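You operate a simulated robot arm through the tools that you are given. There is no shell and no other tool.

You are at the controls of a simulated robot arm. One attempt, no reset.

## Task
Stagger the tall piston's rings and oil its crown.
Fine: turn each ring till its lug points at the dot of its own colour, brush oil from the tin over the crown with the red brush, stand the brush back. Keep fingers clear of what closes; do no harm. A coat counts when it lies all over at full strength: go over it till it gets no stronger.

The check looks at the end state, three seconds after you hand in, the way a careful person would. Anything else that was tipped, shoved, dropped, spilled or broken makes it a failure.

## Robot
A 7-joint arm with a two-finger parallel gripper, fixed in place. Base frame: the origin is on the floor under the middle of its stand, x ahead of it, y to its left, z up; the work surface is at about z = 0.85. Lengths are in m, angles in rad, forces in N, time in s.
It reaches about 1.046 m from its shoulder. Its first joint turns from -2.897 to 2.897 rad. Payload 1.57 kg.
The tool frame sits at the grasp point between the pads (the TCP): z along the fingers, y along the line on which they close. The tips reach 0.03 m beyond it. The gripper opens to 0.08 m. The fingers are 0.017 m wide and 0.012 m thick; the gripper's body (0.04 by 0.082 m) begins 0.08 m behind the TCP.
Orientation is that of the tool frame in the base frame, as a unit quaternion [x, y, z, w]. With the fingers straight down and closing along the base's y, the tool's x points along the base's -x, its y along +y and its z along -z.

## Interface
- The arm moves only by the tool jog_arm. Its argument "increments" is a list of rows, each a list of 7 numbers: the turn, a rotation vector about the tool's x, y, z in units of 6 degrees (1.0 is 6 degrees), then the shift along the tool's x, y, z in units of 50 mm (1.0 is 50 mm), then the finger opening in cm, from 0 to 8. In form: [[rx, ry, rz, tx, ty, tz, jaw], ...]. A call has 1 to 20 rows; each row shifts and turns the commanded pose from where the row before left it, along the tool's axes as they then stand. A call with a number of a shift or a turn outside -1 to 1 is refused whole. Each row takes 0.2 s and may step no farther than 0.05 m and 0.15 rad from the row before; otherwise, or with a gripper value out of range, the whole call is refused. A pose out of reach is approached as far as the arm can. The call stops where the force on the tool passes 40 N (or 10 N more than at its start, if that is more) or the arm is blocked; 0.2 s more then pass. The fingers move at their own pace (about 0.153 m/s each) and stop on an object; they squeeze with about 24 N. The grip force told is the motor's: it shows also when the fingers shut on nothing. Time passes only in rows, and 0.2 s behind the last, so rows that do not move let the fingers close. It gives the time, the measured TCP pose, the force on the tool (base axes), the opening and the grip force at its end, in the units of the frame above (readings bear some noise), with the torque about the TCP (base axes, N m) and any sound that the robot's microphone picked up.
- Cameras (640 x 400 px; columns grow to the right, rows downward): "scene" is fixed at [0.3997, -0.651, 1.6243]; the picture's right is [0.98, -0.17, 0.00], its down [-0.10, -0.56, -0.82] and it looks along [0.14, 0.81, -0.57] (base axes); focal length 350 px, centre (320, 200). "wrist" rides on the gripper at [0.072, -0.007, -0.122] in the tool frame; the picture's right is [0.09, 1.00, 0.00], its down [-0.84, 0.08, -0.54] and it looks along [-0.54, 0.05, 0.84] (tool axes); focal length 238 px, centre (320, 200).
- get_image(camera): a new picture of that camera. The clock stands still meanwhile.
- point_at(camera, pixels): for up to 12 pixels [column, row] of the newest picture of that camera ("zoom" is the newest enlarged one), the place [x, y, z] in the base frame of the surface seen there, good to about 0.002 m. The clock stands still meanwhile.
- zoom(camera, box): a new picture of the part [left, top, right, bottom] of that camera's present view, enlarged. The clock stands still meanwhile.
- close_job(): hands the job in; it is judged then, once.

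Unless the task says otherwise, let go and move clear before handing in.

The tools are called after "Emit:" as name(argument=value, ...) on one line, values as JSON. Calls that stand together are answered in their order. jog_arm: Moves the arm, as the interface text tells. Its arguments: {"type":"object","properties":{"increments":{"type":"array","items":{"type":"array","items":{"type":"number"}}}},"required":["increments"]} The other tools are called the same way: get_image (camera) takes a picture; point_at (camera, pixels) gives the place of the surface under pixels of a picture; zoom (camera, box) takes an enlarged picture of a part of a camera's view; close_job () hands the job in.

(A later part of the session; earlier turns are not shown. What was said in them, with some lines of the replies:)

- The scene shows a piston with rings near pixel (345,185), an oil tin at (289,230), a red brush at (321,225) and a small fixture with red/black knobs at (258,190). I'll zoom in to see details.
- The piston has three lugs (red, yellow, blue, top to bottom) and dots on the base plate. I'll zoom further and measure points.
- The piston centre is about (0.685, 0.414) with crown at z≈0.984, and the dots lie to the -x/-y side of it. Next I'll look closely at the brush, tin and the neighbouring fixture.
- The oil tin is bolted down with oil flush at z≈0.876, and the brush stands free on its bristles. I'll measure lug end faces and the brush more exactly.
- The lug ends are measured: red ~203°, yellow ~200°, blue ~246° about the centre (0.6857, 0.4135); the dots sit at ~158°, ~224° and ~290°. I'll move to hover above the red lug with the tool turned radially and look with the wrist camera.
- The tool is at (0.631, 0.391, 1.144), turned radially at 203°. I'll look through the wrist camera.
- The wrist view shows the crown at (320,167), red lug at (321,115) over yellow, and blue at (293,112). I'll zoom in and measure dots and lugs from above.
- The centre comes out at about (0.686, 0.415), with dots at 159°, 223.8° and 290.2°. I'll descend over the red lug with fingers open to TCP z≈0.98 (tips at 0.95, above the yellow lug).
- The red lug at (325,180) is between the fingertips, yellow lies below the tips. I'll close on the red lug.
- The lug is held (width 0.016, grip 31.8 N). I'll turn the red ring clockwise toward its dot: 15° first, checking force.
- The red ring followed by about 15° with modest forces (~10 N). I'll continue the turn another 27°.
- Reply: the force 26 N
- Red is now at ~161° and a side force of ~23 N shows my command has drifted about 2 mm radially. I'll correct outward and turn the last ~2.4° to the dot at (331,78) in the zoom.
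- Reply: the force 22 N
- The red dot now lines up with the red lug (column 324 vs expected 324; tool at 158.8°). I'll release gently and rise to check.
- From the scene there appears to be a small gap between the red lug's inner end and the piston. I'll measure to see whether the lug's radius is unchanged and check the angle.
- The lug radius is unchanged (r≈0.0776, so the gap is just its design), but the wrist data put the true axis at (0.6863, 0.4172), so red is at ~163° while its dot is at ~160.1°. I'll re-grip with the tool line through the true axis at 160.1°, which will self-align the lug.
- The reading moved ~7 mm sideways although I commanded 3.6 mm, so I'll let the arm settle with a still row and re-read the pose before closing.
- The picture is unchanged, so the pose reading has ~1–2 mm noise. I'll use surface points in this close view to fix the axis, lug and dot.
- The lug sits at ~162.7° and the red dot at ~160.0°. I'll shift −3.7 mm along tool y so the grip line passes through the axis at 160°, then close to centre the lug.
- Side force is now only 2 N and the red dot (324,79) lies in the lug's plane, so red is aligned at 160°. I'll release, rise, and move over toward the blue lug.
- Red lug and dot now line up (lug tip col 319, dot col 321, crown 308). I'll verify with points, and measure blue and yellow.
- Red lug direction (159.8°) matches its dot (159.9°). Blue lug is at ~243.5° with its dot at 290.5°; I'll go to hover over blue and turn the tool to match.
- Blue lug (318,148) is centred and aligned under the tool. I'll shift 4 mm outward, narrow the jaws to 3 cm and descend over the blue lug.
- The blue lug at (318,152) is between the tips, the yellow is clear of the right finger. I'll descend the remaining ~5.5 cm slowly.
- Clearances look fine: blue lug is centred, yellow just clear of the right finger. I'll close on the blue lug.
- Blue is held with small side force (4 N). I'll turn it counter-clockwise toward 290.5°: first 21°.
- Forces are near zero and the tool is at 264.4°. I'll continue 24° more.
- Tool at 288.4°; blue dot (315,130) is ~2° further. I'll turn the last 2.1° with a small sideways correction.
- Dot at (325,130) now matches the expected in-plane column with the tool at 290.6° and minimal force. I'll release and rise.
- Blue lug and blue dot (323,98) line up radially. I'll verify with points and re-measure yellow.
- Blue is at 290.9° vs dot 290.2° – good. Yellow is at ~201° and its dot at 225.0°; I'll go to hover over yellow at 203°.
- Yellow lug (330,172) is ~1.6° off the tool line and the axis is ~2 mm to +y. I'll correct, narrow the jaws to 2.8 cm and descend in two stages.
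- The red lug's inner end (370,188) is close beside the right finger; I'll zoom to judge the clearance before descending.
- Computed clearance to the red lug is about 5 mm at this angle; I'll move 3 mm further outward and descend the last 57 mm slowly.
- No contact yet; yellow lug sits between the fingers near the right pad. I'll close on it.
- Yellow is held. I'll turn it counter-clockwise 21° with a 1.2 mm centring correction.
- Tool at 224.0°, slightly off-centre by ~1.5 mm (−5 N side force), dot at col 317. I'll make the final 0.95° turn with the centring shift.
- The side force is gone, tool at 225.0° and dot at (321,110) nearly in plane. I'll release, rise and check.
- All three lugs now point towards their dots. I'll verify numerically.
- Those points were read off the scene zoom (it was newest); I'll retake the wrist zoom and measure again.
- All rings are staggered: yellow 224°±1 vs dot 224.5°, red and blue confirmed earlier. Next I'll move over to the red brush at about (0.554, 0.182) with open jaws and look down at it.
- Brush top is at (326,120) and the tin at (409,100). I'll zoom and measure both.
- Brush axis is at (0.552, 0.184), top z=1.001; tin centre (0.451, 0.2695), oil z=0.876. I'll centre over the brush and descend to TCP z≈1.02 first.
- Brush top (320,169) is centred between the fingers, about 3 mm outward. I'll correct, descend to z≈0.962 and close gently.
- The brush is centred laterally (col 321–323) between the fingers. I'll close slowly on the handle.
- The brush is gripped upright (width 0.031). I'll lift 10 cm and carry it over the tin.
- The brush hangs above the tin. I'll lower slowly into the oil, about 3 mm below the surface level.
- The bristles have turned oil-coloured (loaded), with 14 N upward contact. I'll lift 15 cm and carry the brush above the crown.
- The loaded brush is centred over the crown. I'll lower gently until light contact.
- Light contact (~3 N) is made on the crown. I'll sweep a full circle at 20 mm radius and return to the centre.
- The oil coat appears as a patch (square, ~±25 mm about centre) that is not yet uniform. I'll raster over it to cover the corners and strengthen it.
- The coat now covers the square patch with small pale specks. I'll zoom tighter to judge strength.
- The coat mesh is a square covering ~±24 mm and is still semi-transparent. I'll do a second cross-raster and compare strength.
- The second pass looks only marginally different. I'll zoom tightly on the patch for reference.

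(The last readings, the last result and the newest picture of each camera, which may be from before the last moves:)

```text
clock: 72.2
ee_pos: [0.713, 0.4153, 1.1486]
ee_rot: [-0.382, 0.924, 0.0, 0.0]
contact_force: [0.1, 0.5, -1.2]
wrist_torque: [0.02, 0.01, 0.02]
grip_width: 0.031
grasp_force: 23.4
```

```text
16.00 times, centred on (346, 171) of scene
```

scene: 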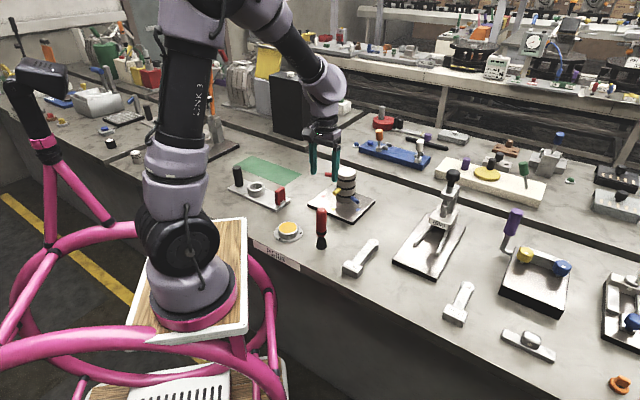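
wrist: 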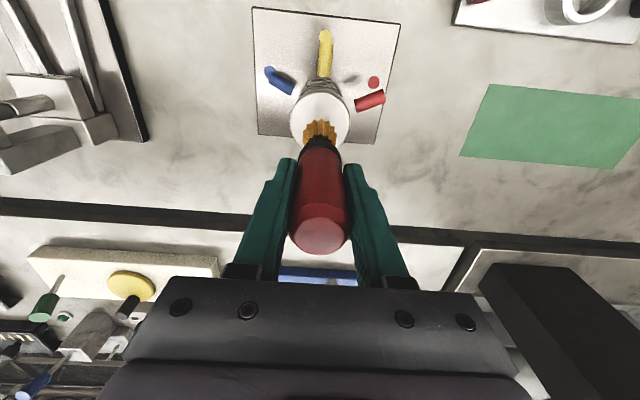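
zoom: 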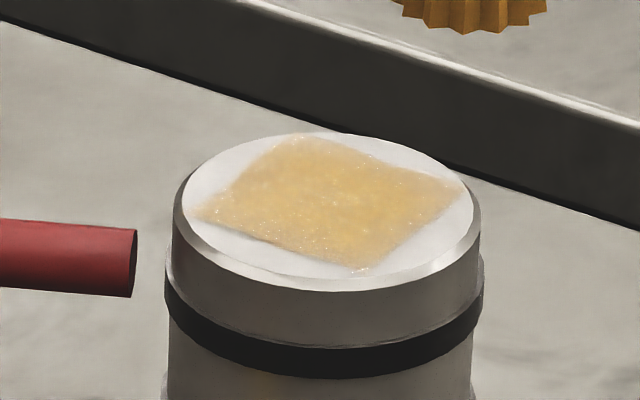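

The right side (tool +y) looks a bit paler than the left. I'll do another slower raster, then lift and compare from the same vantage.

Emit:
jog_arm(increments=[[0, 0, 0, 0, 0, 0.5, 2.4], [0, 0, 0, 0, 0, 0.4, 2.4], [0, 0, 0, 0, 0, 0.11, 2.4], [0, 0, 0, 0, 0.21, 0, 2.4], [0, 0, 0, 0, 0.21, 0, 2.4], [0, 0, 0, 0, 0.21, 0, 2.4], [0, 0, 0, 0, 0.21, 0, 2.4], [0, 0, 0, 0.2, 0, 0, 2.4], [0, 0, 0, 0, -0.21, 0, 2.4], [0, 0, 0, 0, -0.21, 0, 2.4], [0, 0, 0, 0, -0.21, 0, 2.4], [0, 0, 0, 0, -0.21, 0, 2.4], [0, 0, 0, 0.2, 0, 0, 2.4], [0, 0, 0, 0, 0.21, 0, 2.4], [0, 0, 0, 0, 0.21, 0, 2.4], [0, 0, 0, 0, 0.21, 0, 2.4], [0, 0, 0, 0, 0.21, 0, 2.4], [0, 0, 0, 0.2, 0, 0, 2.4]])

Emit:
jog_arm(increments=[[0, 0, 0, 0, -0.21, 0, 2.4], [0, 0, 0, 0, -0.21, 0, 2.4], [0, 0, 0, 0, -0.21, 0, 2.4], [0, 0, 0, 0, -0.21, 0, 2.4], [0, 0, 0, 0.2, 0, 0, 2.4], [0, 0, 0, 0, 0.21, 0, 2.4], [0, 0, 0, 0, 0.21, 0, 2.4], [0, 0, 0, 0, 0.21, 0, 2.4], [0, 0, 0, 0, 0.21, 0, 2.4], [0, 0, 0, -0.2, 0, 0, 2.4], [0, 0, 0, -0.2, 0, 0, 2.4], [0, 0, 0, -0.2, 0, 0, 2.4], [0, 0, 0, -0.2, 0, 0, 2.4], [0, 0, 0, 0, -0.21, 0, 2.4], [0, 0, 0, 0, -0.21, 0, 2.4], [0, 0, 0, 0, -0.21, 0, 2.4], [0, 0, 0, 0, -0.21, 0, 2.4], [0, 0, 0, 0, 0, -0.41, 2.4], [0, 0, 0, 0, 0, -0.6, 2.4], [0, 0, 0, 0, 0, 0, 2.4]])

Emit:
zoom(camera="wrist", box=[305, 65, 370, 130])

Emit:
zoom(camera="scene", box=[337, 164, 355, 178])

```text
clock: 76.0
ee_pos: [0.6609, 0.4241, 1.0988]
ee_rot: [-0.382, 0.924, 0.0, 0.0]
contact_force: [-0.1, 1.2, 5.7]
wrist_torque: [0.27, -0.06, 0.01]
grip_width: 0.0313
grasp_force: 24.2
```

```text
clock: 80.2
ee_pos: [0.714, 0.415, 1.1479]
ee_rot: [-0.382, 0.924, 0.001, 0.0]
contact_force: [-0.8, -0.2, -1.2]
wrist_torque: [-0.03, -0.01, -0.02]
grip_width: 0.0311
grasp_force: 23.7
```

```text
6.15 times, centred on (338, 98) of wrist
```

zoom: 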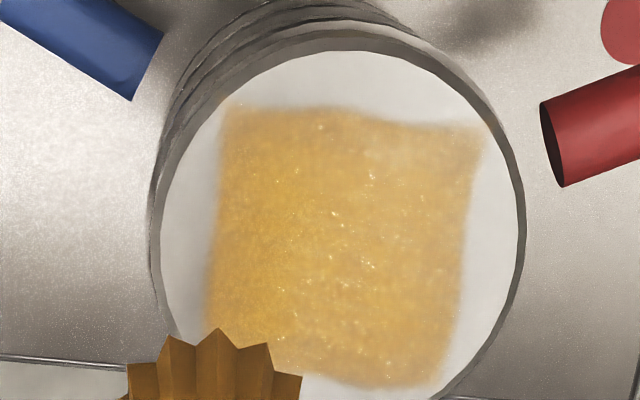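

```text
16.00 times, centred on (346, 171) of scene
```

zoom: 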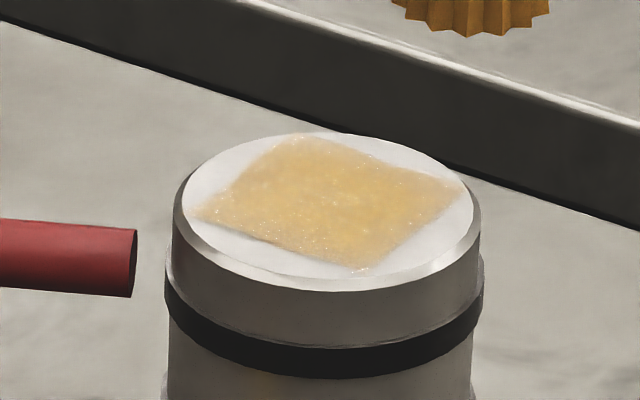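

The coat no longer changes visibly with this load. To be sure it isn't just a dry brush, I'll re-dip in the tin and go over it again.

Emit:
jog_arm(increments=[[0, 0, 0, 0.727, 0.2045, 0, 2.4], [0, 0, 0, 0.727, 0.2045, 0, 2.4], [0, 0, 0, 0.727, 0.2045, 0, 2.4], [0, 0, 0, 0.727, 0.2045, 0, 2.4], [0, 0, 0, 0.727, 0.2045, 0, 2.4], [0, 0, 0, 0.727, 0.2045, 0, 2.4], [0, 0, 0, 0.727, 0.2045, 0, 2.4], [0, 0, 0, 0.727, 0.2045, 0, 2.4], [0, 0, 0, 0, 0, 0.65, 2.4], [0, 0, 0, 0, 0, 0.65, 2.4], [0, 0, 0, 0, 0, 0.65, 2.4], [0, 0, 0, 0, 0, 0.65, 2.4], [0, 0, 0, 0, 0, 0.3, 2.4], [0, 0, 0, 0, 0, 0.2, 2.4], [0, 0, 0, 0, 0, 0.1, 2.4], [0, 0, 0, 0, 0, 0, 2.4], [0, 0, 0, 0, 0, 0, 2.4]])

Emit:
zoom(camera="scene", box=[250, 190, 330, 255])

Emit:
zoom(camera="scene", box=[337, 164, 355, 178])

```text
clock: 83.8
ee_pos: [0.4503, 0.2688, 0.9882]
ee_rot: [-0.383, 0.924, 0.0, 0.001]
contact_force: [3.7, -2.2, 17.7]
wrist_torque: [-0.03, -0.74, -0.04]
grip_width: 0.0313
grasp_force: 24.3
```

```text
6.15 times, centred on (290, 222) of scene
```

zoom: 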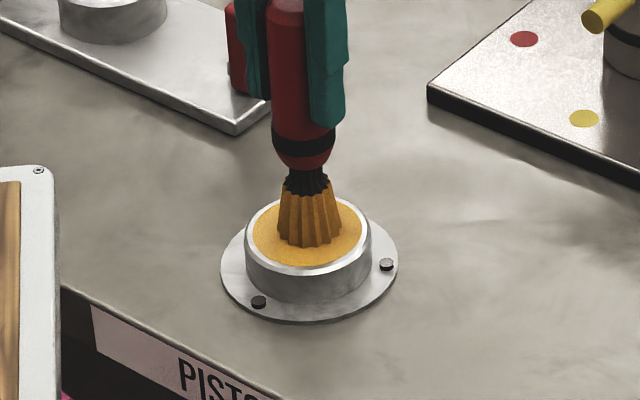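

```text
16.00 times, centred on (346, 171) of scene
```

zoom: 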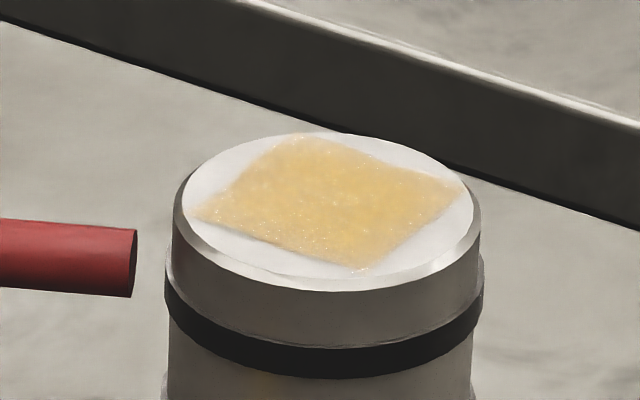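

Dipped again (bristles golden). I'll lift and return to the crown centre, then compare with fresh passes.

Emit:
jog_arm(increments=[[0, 0, 0, 0, 0, -0.3, 2.4], [0, 0, 0, 0, 0, -0.6, 2.4], [0, 0, 0, 0, 0, -0.7, 2.4], [0, 0, 0, 0, 0, -0.8, 2.4], [0, 0, 0, 0, 0, -0.8, 2.4], [0, 0, 0, -0.677, -0.1545, 0, 2.4], [0, 0, 0, -0.677, -0.1545, 0, 2.4], [0, 0, 0, -0.677, -0.1545, 0, 2.4], [0, 0, 0, -0.677, -0.1545, 0, 2.4], [0, 0, 0, -0.677, -0.1545, 0, 2.4], [0, 0, 0, -0.677, -0.1545, 0, 2.4], [0, 0, 0, -0.677, -0.1545, 0, 2.4], [0, 0, 0, -0.677, -0.1545, 0, 2.4], [0, 0, 0, 0, 0, 0, 2.4], [0, 0, 0, 0, 0, 0, 2.4]])

Emit:
get_image(camera="wrist")

Emit:
zoom(camera="scene", box=[315, 120, 375, 200])

```text
clock: 87.0
ee_pos: [0.6837, 0.4146, 1.1486]
ee_rot: [-0.383, 0.924, 0.0, 0.0]
contact_force: [-0.7, -0.7, -1.0]
wrist_torque: [-0.04, -0.02, -0.02]
grip_width: 0.031
grasp_force: 24.0
```

```text
taken
```

wrist: 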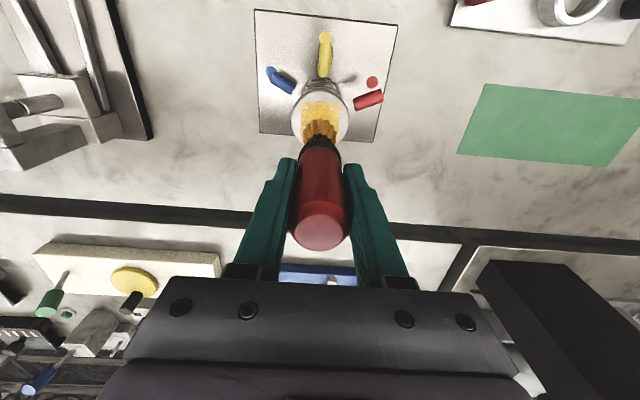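

```text
5.00 times, centred on (345, 160) of scene
```

zoom: 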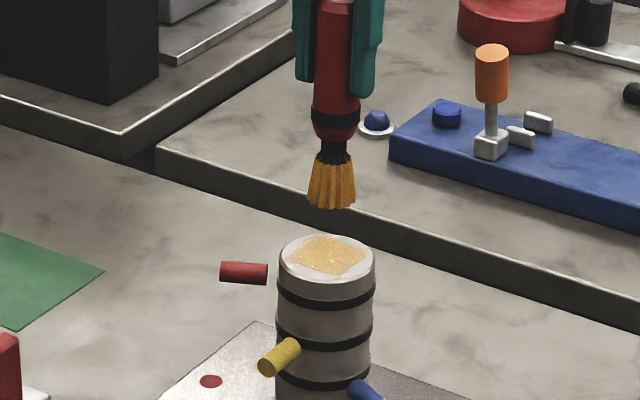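

The handle top has moved ~5 px in the wrist view, so I'll check whether the brush tilted or slid in the grip.

Emit:
zoom(camera="wrist", box=[270, 90, 370, 270])

Emit:
point_at(camera="wrist", pixels=[[320, 233], [320, 222], [320, 244], [306, 233], [334, 233], [320, 210], [320, 190], [320, 170], [320, 155], [320, 130]])

Emit:
zoom(camera="scene", box=[325, 110, 365, 165])

```text
2.22 times, centred on (320, 180) of wrist
```

zoom: 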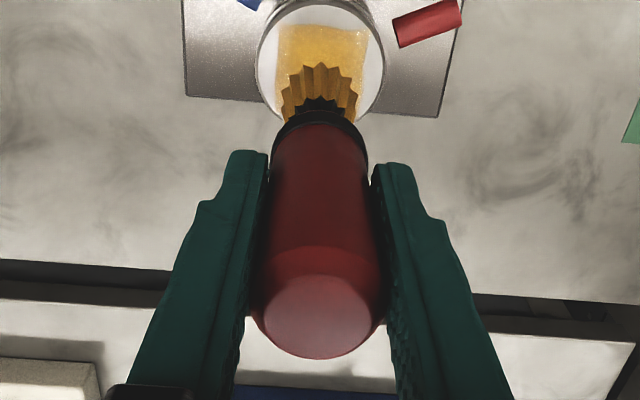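

```text
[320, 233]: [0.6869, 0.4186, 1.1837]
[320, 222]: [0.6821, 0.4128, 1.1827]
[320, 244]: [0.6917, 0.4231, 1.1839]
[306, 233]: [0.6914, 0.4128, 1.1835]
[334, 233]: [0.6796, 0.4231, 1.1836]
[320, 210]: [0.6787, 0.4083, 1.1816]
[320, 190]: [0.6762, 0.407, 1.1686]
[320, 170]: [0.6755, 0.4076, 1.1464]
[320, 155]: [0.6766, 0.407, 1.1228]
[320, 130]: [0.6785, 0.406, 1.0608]
```

```text
7.27 times, centred on (345, 138) of scene
```

zoom: 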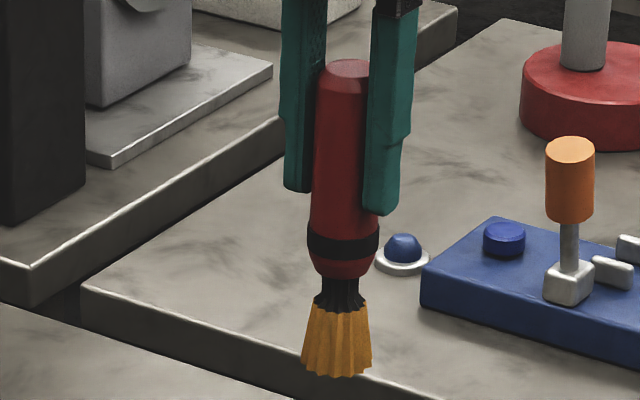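

The brush shows no real tilt but has slid ~3–4 mm lower in the grip, so contact now comes at TCP z≈1.101. I'll lower carefully to light contact.

Emit:
jog_arm(increments=[[0, 0, 0, 0, 0, 0.5, 2.4], [0, 0, 0, 0, 0, 0.25, 2.4], [0, 0, 0, 0, 0, 0.1, 2.4], [0, 0, 0, 0, 0, 0.05, 2.4], [0, 0, 0, 0, 0, 0, 2.4]])

```text
clock: 88.2
ee_pos: [0.6861, 0.4135, 1.1041]
ee_rot: [-0.382, 0.924, 0.0, 0.0]
contact_force: [0.4, -1.1, -1.8]
wrist_torque: [-0.04, -0.01, 0.0]
grip_width: 0.031
grasp_force: 24.0
```

No contact yet at z=1.104. I'll go down in 1 mm steps.

Emit:
jog_arm(increments=[[0, 0, 0, 0, 0, 0.03, 2.4], [0, 0, 0, 0, 0, 0.02, 2.4], [0, 0, 0, 0, 0, 0, 2.4]])

```text
clock: 89.0
ee_pos: [0.6844, 0.4157, 1.1027]
ee_rot: [-0.382, 0.924, 0.001, 0.0]
contact_force: [0.9, -2.0, 8.4]
wrist_torque: [-0.2, -0.32, -0.1]
grip_width: 0.0311
grasp_force: 23.6
```

Contact at ~10 N; I'll back off slightly and run a wide raster (±22 mm).

Emit:
jog_arm(increments=[[0, 0, 0, -0.147, -0.147, -0.01, 2.4], [0, 0, 0, -0.147, -0.147, 0, 2.4], [0, 0, 0, -0.146, -0.146, 0, 2.4], [0, 0, 0, 0, 0.22, 0, 2.4], [0, 0, 0, 0, 0.22, 0, 2.4], [0, 0, 0, 0, 0.22, 0, 2.4], [0, 0, 0, 0, 0.22, 0, 2.4], [0, 0, 0, 0.22, 0, 0, 2.4], [0, 0, 0, 0, -0.22, 0, 2.4], [0, 0, 0, 0, -0.22, 0, 2.4], [0, 0, 0, 0, -0.22, 0, 2.4], [0, 0, 0, 0, -0.22, 0, 2.4], [0, 0, 0, 0.22, 0, 0, 2.4], [0, 0, 0, 0, 0.22, 0, 2.4], [0, 0, 0, 0, 0.22, 0, 2.4], [0, 0, 0, 0, 0.22, 0, 2.4], [0, 0, 0, 0, 0.22, 0, 2.4], [0, 0, 0, 0.22, 0, 0, 2.4]])

Emit:
jog_arm(increments=[[0, 0, 0, 0, -0.22, 0, 2.4], [0, 0, 0, 0, -0.22, 0, 2.4], [0, 0, 0, 0, -0.22, 0, 2.4], [0, 0, 0, 0, -0.22, 0, 2.4], [0, 0, 0, 0.22, 0, 0, 2.4], [0, 0, 0, 0, 0.22, 0, 2.4], [0, 0, 0, 0, 0.22, 0, 2.4], [0, 0, 0, 0, 0.22, 0, 2.4], [0, 0, 0, 0, 0.22, 0, 2.4], [0, 0, 0, -0.22, 0, 0, 2.4], [0, 0, 0, -0.22, 0, 0, 2.4], [0, 0, 0, -0.22, 0, 0, 2.4], [0, 0, 0, -0.22, 0, 0, 2.4], [0, 0, 0, 0, -0.22, 0, 2.4], [0, 0, 0, 0, -0.22, 0, 2.4], [0, 0, 0, 0, -0.22, 0, 2.4], [0, 0, 0, 0, -0.22, 0, 2.4], [0, 0, 0, 0, 0, -0.41, 2.4], [0, 0, 0, 0, 0, -0.5, 2.4], [0, 0, 0, 0, 0, 0, 2.4]])

Emit:
zoom(camera="wrist", box=[305, 65, 370, 130])

Emit:
zoom(camera="scene", box=[337, 164, 355, 178])

```text
clock: 92.8
ee_pos: [0.6602, 0.4239, 1.1006]
ee_rot: [-0.383, 0.924, 0.0, 0.0]
contact_force: [0.1, 0.2, 1.6]
wrist_torque: [0.15, 0.05, 0.0]
grip_width: 0.0313
grasp_force: 24.1
```

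```text
clock: 97.0
ee_pos: [0.7161, 0.4145, 1.1496]
ee_rot: [-0.382, 0.924, 0.0, 0.0]
contact_force: [0.7, 0.5, -1.6]
wrist_torque: [0.02, 0.01, -0.03]
grip_width: 0.031
grasp_force: 24.1
```

```text
6.15 times, centred on (338, 98) of wrist
```

zoom: 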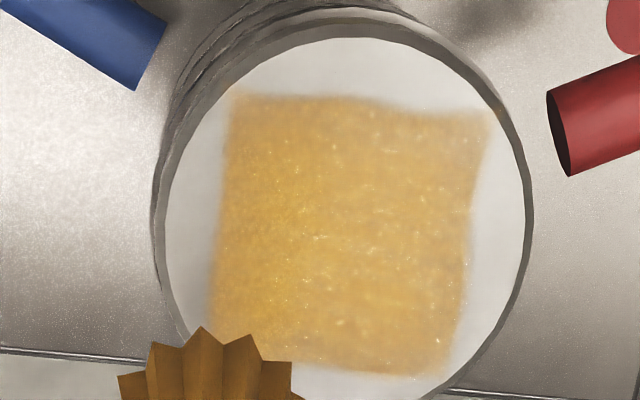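

```text
16.00 times, centred on (346, 171) of scene
```

zoom: 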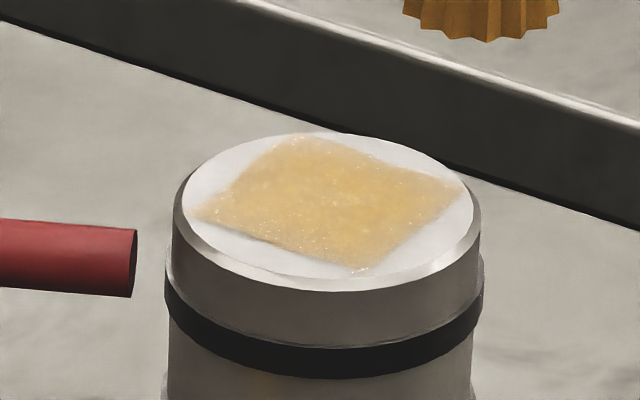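

From the fixed scene camera the coat looks unchanged from before the re-dip, i.e. saturated. For certainty I'll do one more cross-raster in the other direction and compare once more.

Emit:
jog_arm(increments=[[0, 0, 0, 0, 0, 0.5, 2.4], [0, 0, 0, 0, 0, 0.41, 2.4], [0, 0, 0, 0.22, 0, 0.01, 2.4], [0, 0, 0, 0.22, 0, 0, 2.4], [0, 0, 0, 0.22, 0, 0, 2.4], [0, 0, 0, 0.22, 0, 0, 2.4], [0, 0, 0, 0, 0.22, 0, 2.4], [0, 0, 0, -0.22, 0, 0, 2.4], [0, 0, 0, -0.22, 0, 0, 2.4], [0, 0, 0, -0.22, 0, 0, 2.4], [0, 0, 0, -0.22, 0, 0, 2.4], [0, 0, 0, 0, 0.22, 0, 2.4], [0, 0, 0, 0.22, 0, 0, 2.4], [0, 0, 0, 0.22, 0, 0, 2.4], [0, 0, 0, 0.22, 0, 0, 2.4], [0, 0, 0, 0.22, 0, 0, 2.4], [0, 0, 0, 0, 0.22, 0, 2.4]])

Emit:
jog_arm(increments=[[0, 0, 0, -0.22, 0, 0, 2.4], [0, 0, 0, -0.22, 0, 0, 2.4], [0, 0, 0, -0.22, 0, 0, 2.4], [0, 0, 0, -0.22, 0, 0, 2.4], [0, 0, 0, 0, 0.22, 0, 2.4], [0, 0, 0, 0.22, 0, 0, 2.4], [0, 0, 0, 0.22, 0, 0, 2.4], [0, 0, 0, 0.22, 0, 0, 2.4], [0, 0, 0, 0.22, 0, 0, 2.4], [0, 0, 0, 0, -0.22, 0, 2.4], [0, 0, 0, 0, -0.22, 0, 2.4], [0, 0, 0, 0, -0.22, 0, 2.4], [0, 0, 0, 0, -0.22, 0, 2.4], [0, 0, 0, -0.22, 0, 0, 2.4], [0, 0, 0, -0.22, 0, 0, 2.4], [0, 0, 0, -0.22, 0, 0, 2.4], [0, 0, 0, -0.22, 0, 0, 2.4], [0, 0, 0, 0, 0, -0.42, 2.4], [0, 0, 0, 0, 0, -0.5, 2.4], [0, 0, 0, 0, 0, 0, 2.4]])

Emit:
zoom(camera="wrist", box=[305, 65, 370, 130])

Emit:
zoom(camera="scene", box=[337, 164, 355, 178])

```text
clock: 100.6
ee_pos: [0.6599, 0.4083, 1.101]
ee_rot: [-0.383, 0.924, -0.001, 0.0]
contact_force: [0.2, -0.9, 1.0]
wrist_torque: [0.03, -0.01, -0.01]
grip_width: 0.0308
grasp_force: 24.4
```

```text
clock: 104.8
ee_pos: [0.7159, 0.4173, 1.1478]
ee_rot: [-0.382, 0.924, 0.001, 0.0]
contact_force: [0.2, 0.1, -2.2]
wrist_torque: [-0.05, 0.04, -0.01]
grip_width: 0.0308
grasp_force: 24.2
```

```text
6.15 times, centred on (338, 98) of wrist
```

zoom: 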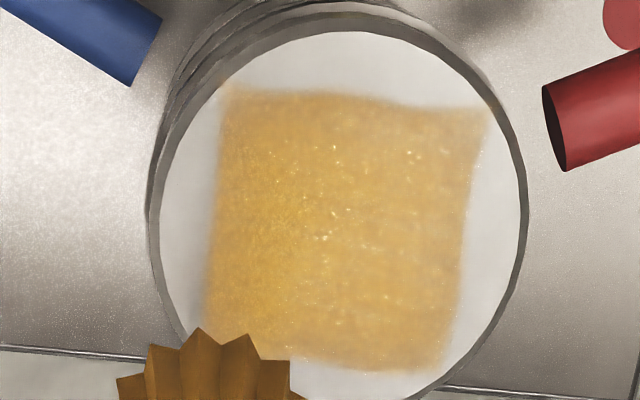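

```text
16.00 times, centred on (346, 171) of scene
```

zoom: 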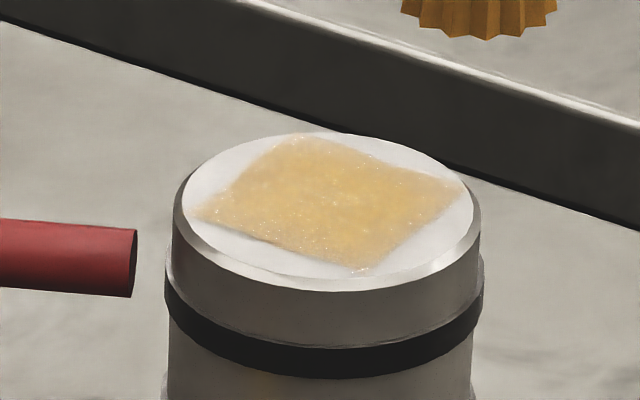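

No further change: the coat is at full strength all over. Now I'll carry the brush back above its original spot.

Emit:
jog_arm(increments=[[0, 0, 0, 0.7048, -0.1198, 0, 2.4], [0, 0, 0, 0.7048, -0.1198, 0, 2.4], [0, 0, 0, 0.7048, -0.1198, 0, 2.4], [0, 0, 0, 0.7048, -0.1198, 0, 2.4], [0, 0, 0, 0.7048, -0.1198, 0, 2.4], [0, 0, 0, 0.7048, -0.1198, 0, 2.4], [0, 0, 0, 0.7048, -0.1198, 0, 2.4], [0, 0, 0, 0.7046, -0.1194, 0, 2.4], [0, 0, 0, 0, 0, 0, 2.4], [0, 0, 0, 0, 0, 0.6, 2.4], [0, 0, 0, 0, 0, 0.6, 2.4], [0, 0, 0, 0, 0, 0.6, 2.4], [0, 0, 0, 0, 0, 0.5, 2.4], [0, 0, 0, 0, 0, 0.5, 2.4], [0, 0, 0, 0, 0, 0.3, 2.4], [0, 0, 0, 0, 0, 0, 2.4]])

Emit:
get_image(camera="wrist")

Emit:
zoom(camera="scene", box=[280, 190, 370, 260])

```text
clock: 108.2
ee_pos: [0.5516, 0.1826, 0.9924]
ee_rot: [-0.383, 0.924, 0.0, 0.0]
contact_force: [0.0, 0.0, -1.4]
wrist_torque: [0.01, -0.05, -0.02]
grip_width: 0.0307
grasp_force: 23.9
```

```text
taken
```

wrist: 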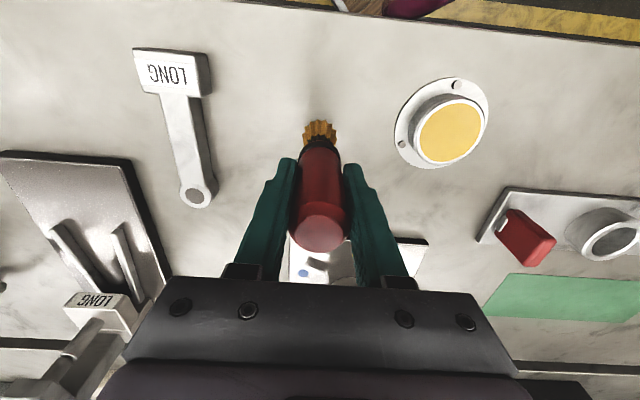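

```text
5.71 times, centred on (325, 225) of scene
```

zoom: 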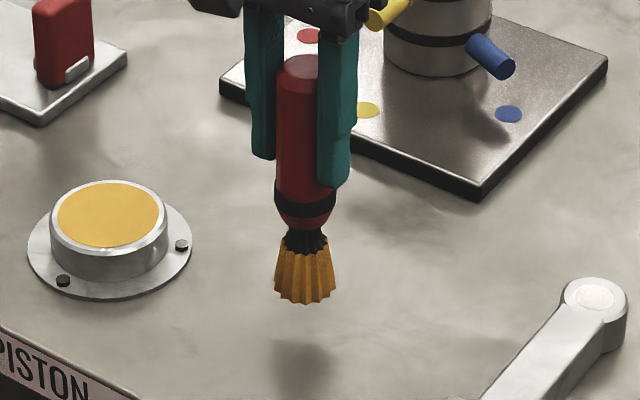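

The brush is above its original place. I'll lower it carefully to the bench.

Emit:
jog_arm(increments=[[0, 0, 0, 0, 0, 0.25, 2.4], [0, 0, 0, 0, 0, 0.18, 2.4], [0, 0, 0, 0, 0, 0.04, 2.4], [0, 0, 0, 0, 0, 0, 2.4]])

```text
clock: 109.2
ee_pos: [0.5507, 0.1827, 0.9689]
ee_rot: [-0.382, 0.924, 0.0, -0.001]
contact_force: [-0.2, -0.2, -1.9]
wrist_torque: [0.01, 0.0, 0.02]
grip_width: 0.0309
grasp_force: 24.0
```

Emit:
jog_arm(increments=[[0, 0, 0, 0, 0, 0.03, 2.4], [0, 0, 0, 0, 0, 0.02, 2.4], [0, 0, 0, 0, 0, 0, 2.4]])

```text
clock: 110.0
ee_pos: [0.5504, 0.1831, 0.9667]
ee_rot: [-0.382, 0.924, 0.0, 0.001]
contact_force: [0.4, -0.1, -1.8]
wrist_torque: [0.02, 0.01, 0.0]
grip_width: 0.0309
grasp_force: 23.6
```

Still no contact at z=0.967 (force is just the brush's weight). I'll continue in ~1 mm steps.

Emit:
jog_arm(increments=[[0, 0, 0, 0, 0, 0.02, 2.4], [0, 0, 0, 0, 0, 0.02, 2.4], [0, 0, 0, 0, 0, 0, 2.4]])

```text
clock: 110.8
ee_pos: [0.5509, 0.1844, 0.9655]
ee_rot: [-0.382, 0.924, 0.0, 0.001]
contact_force: [-0.6, -2.5, 20.8]
wrist_torque: [0.03, -0.05, -0.13]
grip_width: 0.0307
grasp_force: 23.8
```

The brush is now standing on the bench (21 N). I'll ease off about 0.8 mm so it carries little load, then check.

Emit:
jog_arm(increments=[[0, 0, 0, 0, 0, -0.015, 2.4], [0, 0, 0, 0, 0, 0, 2.4]])

Emit:
get_image(camera="wrist")

Emit:
zoom(camera="scene", box=[290, 190, 355, 260])

```text
clock: 111.4
ee_pos: [0.5508, 0.1825, 0.965]
ee_rot: [-0.383, 0.924, 0.0, 0.001]
contact_force: [2.8, 0.9, 7.5]
wrist_torque: [0.25, -0.49, -0.04]
grip_width: 0.0307
grasp_force: 24.5
```

```text
taken
```

wrist: 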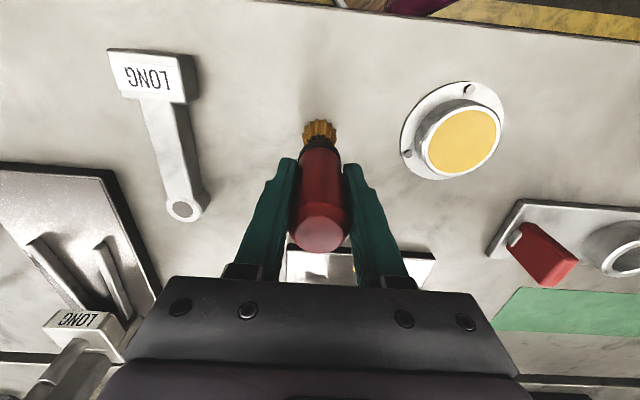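

```text
5.71 times, centred on (322, 225) of scene
```

zoom: 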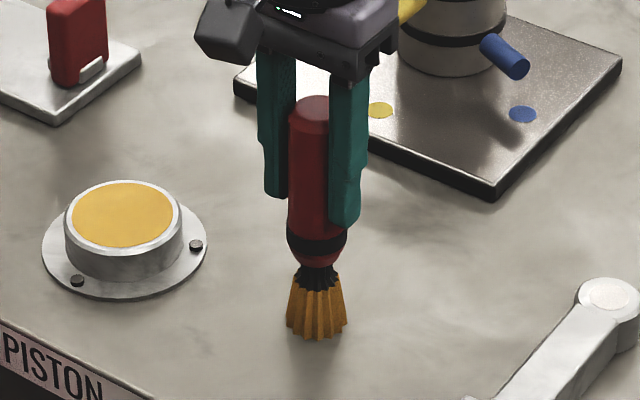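

The brush stands upright at its original location. I'll open the jaws gently in small steps.

Emit:
jog_arm(increments=[[0, 0, 0, 0, 0, 0, 3.0], [0, 0, 0, 0, 0, 0, 3.2], [0, 0, 0, 0, 0, 0, 3.5], [0, 0, 0, 0, 0, 0, 4.0], [0, 0, 0, 0, 0, 0, 5.0], [0, 0, 0, 0, 0, 0, 6.0]])

Emit:
get_image(camera="wrist")

Emit:
zoom(camera="scene", box=[290, 190, 355, 260])

```text
clock: 112.8
ee_pos: [0.5503, 0.1825, 0.9647]
ee_rot: [-0.382, 0.924, 0.0, 0.0]
contact_force: [0.3, -0.3, -0.3]
wrist_torque: [0.0, 0.01, 0.0]
grip_width: 0.0602
grasp_force: 0.1
```

```text
taken
```

wrist: 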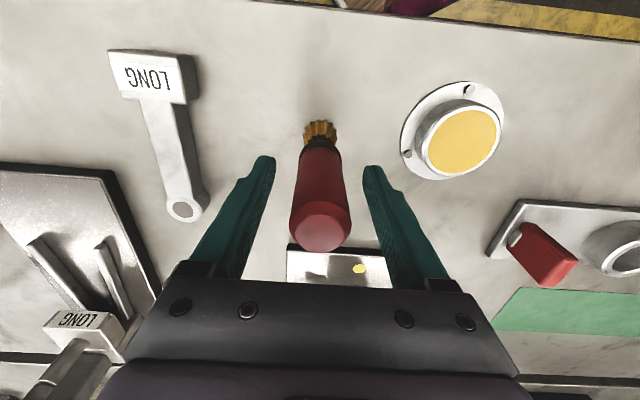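

```text
5.71 times, centred on (322, 225) of scene
```

zoom: 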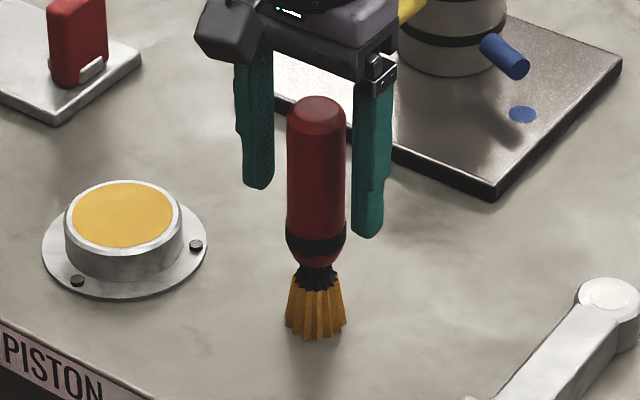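

The brush stands free and upright. I'll rise straight up and clear.

Emit:
jog_arm(increments=[[0, 0, 0, 0, 0, -0.3, 6], [0, 0, 0, 0, 0, -0.5, 6], [0, 0, 0, 0, 0, -0.7, 6], [0, 0, 0, 0, 0, -0.8, 6], [0, 0, 0, 0, 0, -0.9, 6], [0, 0, 0, 0, 0, -0.9, 6], [0, 0, 0, 0, 0, 0, 6]])

Emit:
get_image(camera="scene")

Emit:
get_image(camera="wrist")

```text
clock: 114.4
ee_pos: [0.551, 0.1825, 1.17]
ee_rot: [-0.382, 0.924, 0.0, 0.0]
contact_force: [1.2, -0.2, 0.2]
wrist_torque: [0.01, 0.05, -0.01]
grip_width: 0.0601
grasp_force: 0.1
```

```text
taken
```

scene: 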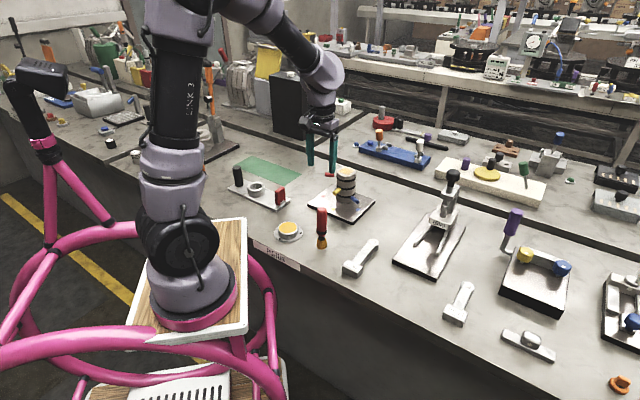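

```text
taken
```

wrist: 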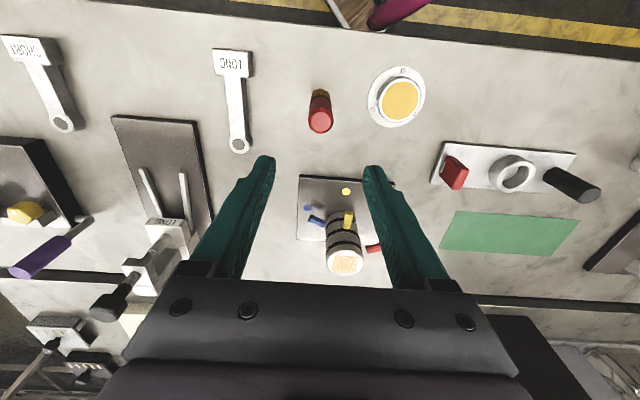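

Everything else on the bench is where it was. I'll move so the wrist camera sits directly over the piston axis for an exact radial check of lugs against dots.

Emit:
jog_arm(increments=[[0, 0, 0, -0.741, 0.1719, 0, 6], [0, 0, 0, -0.741, 0.1719, 0, 6], [0, 0, 0, -0.741, 0.1719, 0, 6], [0, 0, 0, -0.741, 0.1719, 0, 6], [0, 0, 0, -0.741, 0.1719, 0, 6], [0, 0, 0, -0.741, 0.1719, 0, 6], [0, 0, 0, -0.741, 0.1719, 0, 6], [0, 0, 0, -0.741, 0.1719, 0, 6], [0, 0, 0, -0.741, 0.1719, 0, 6], [0, 0, 0, 0, 0, 0, 6], [0, 0, 0, 0, 0, 0, 6]])

Emit:
get_image(camera="wrist")

Emit:
zoom(camera="wrist", box=[240, 0, 400, 140])

```text
clock: 116.8
ee_pos: [0.7364, 0.4729, 1.1677]
ee_rot: [-0.382, 0.924, 0.001, 0.0]
contact_force: [0.3, -0.3, -0.8]
wrist_torque: [-0.03, 0.0, -0.01]
grip_width: 0.0601
grasp_force: 0.0
```

```text
taken
```

wrist: 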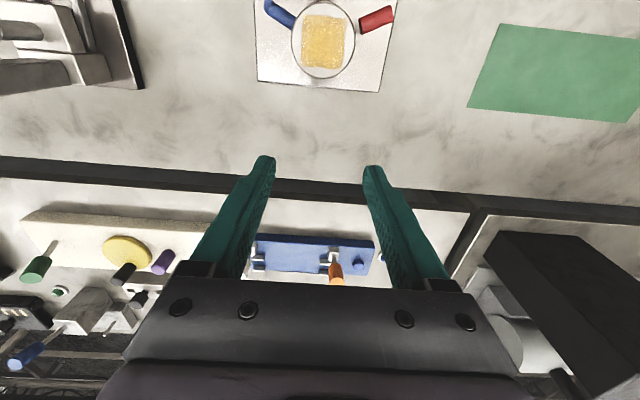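

```text
2.86 times, centred on (320, 70) of wrist
```

zoom: 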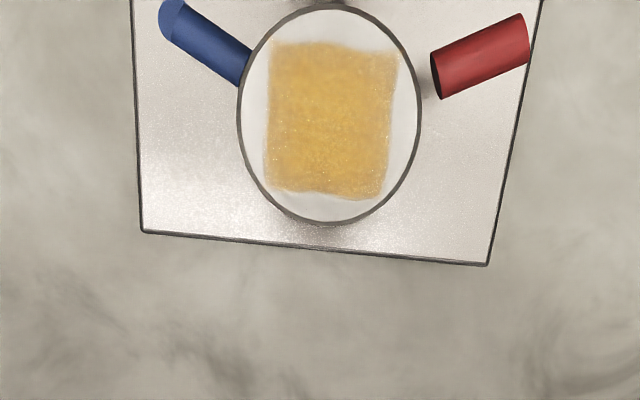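

From directly above, the red dot is hidden exactly beneath its lug and the blue dot sits right on the end of the blue lug's line. I'll shift 6 cm outward in-plane to check the yellow too.

Emit:
jog_arm(increments=[[0, 0, 0, 0.6, 0, 0, 6], [0, 0, 0, 0.6, 0, 0, 6], [0, 0, 0, 0, 0, 0, 6]])

Emit:
zoom(camera="wrist", box=[230, 10, 410, 170])

```text
clock: 117.6
ee_pos: [0.6918, 0.4313, 1.1685]
ee_rot: [-0.381, 0.924, 0.0, 0.0]
contact_force: [0.9, -0.7, -0.6]
wrist_torque: [0.0, 0.01, -0.03]
grip_width: 0.06
grasp_force: 0.0
```

```text
2.50 times, centred on (320, 90) of wrist
```

zoom: 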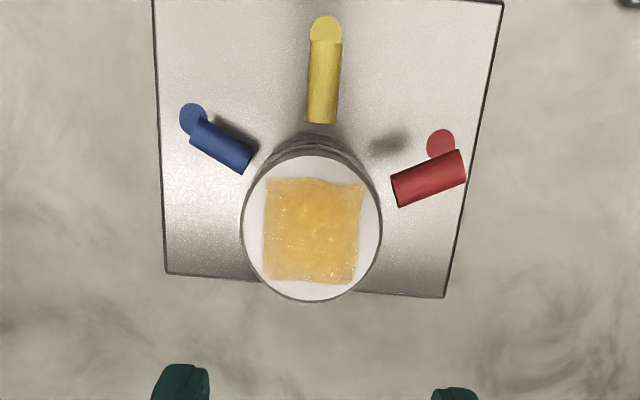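

Yellow lug (322,122)→(326,40) points straight at its dot (326,30), and the coat is even. I'll rise clear and take a last look before handing in.

Emit:
jog_arm(increments=[[0, 0, 0, 0, 0, -0.8, 6], [0, 0, 0, 0, 0, -0.8, 6], [0, 0, 0, 0, 0, -0.8, 6], [0, 0, 0, 0, 0, 0, 6], [0, 0, 0, 0, 0, 0, 6]])

Emit:
zoom(camera="scene", box=[230, 140, 400, 260])

Emit:
zoom(camera="scene", box=[330, 162, 360, 182])

```text
clock: 118.8
ee_pos: [0.6901, 0.4279, 1.2892]
ee_rot: [-0.381, 0.924, 0.0, 0.001]
contact_force: [0.1, 0.7, -1.4]
wrist_torque: [-0.01, -0.03, -0.02]
grip_width: 0.0601
grasp_force: 0.1
```

```text
3.33 times, centred on (315, 200) of scene
```

zoom: 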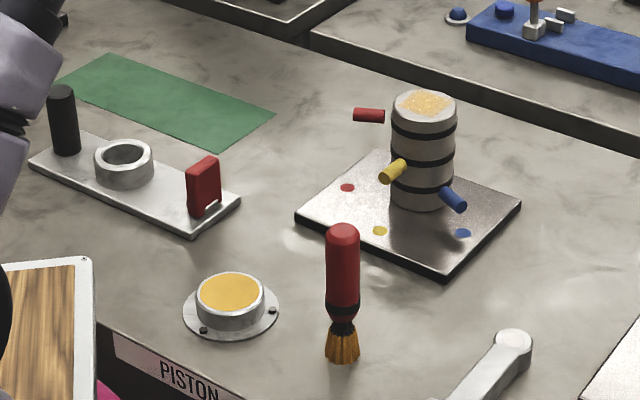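

```text
16.00 times, centred on (345, 172) of scene
```

zoom: 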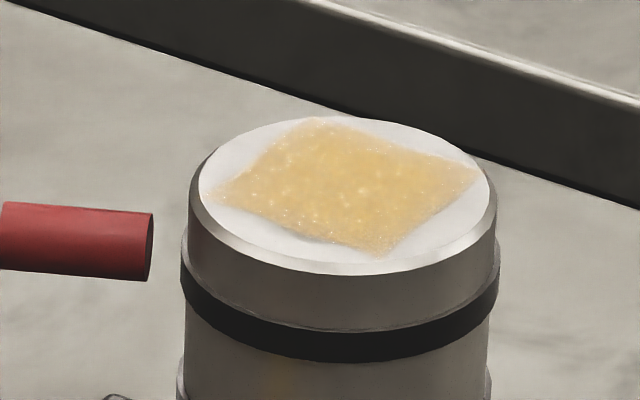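

The last pictures show all three lugs aimed at their dots and an even coat on the crown that no longer gets stronger. The brush is upright in its place, nothing else was disturbed, and the arm is clear, so I'm handing in.

Emit:
close_job()

```text
The job is handed in.
```

I finished the job and handed it in: the rings are staggered, the crown is oiled, and the brush is back in its place. I have not seen the result of the check.

- **Rings:** the red, yellow and blue lugs each point at the dot of their own colour. The last measurements put each within about 1° of its dot. In the view from straight above, the red dot was hidden exactly under its lug.
- **Oil:** I dipped the brush twice and went over the crown until further passes made no visible difference. The coat shows as an even square of about 5 cm, reaching nearly to the rim at its corners. Sweeping past the square left no oil on the plain edge of the crown around it, so I took the square to be the whole area that takes the coat.
- **Brush:** it slid about 4 mm in the grip while I worked. It stands upright where it started, on oily bristles.

I saw nothing else on the bench tipped, moved or spilled, and the arm is clear.
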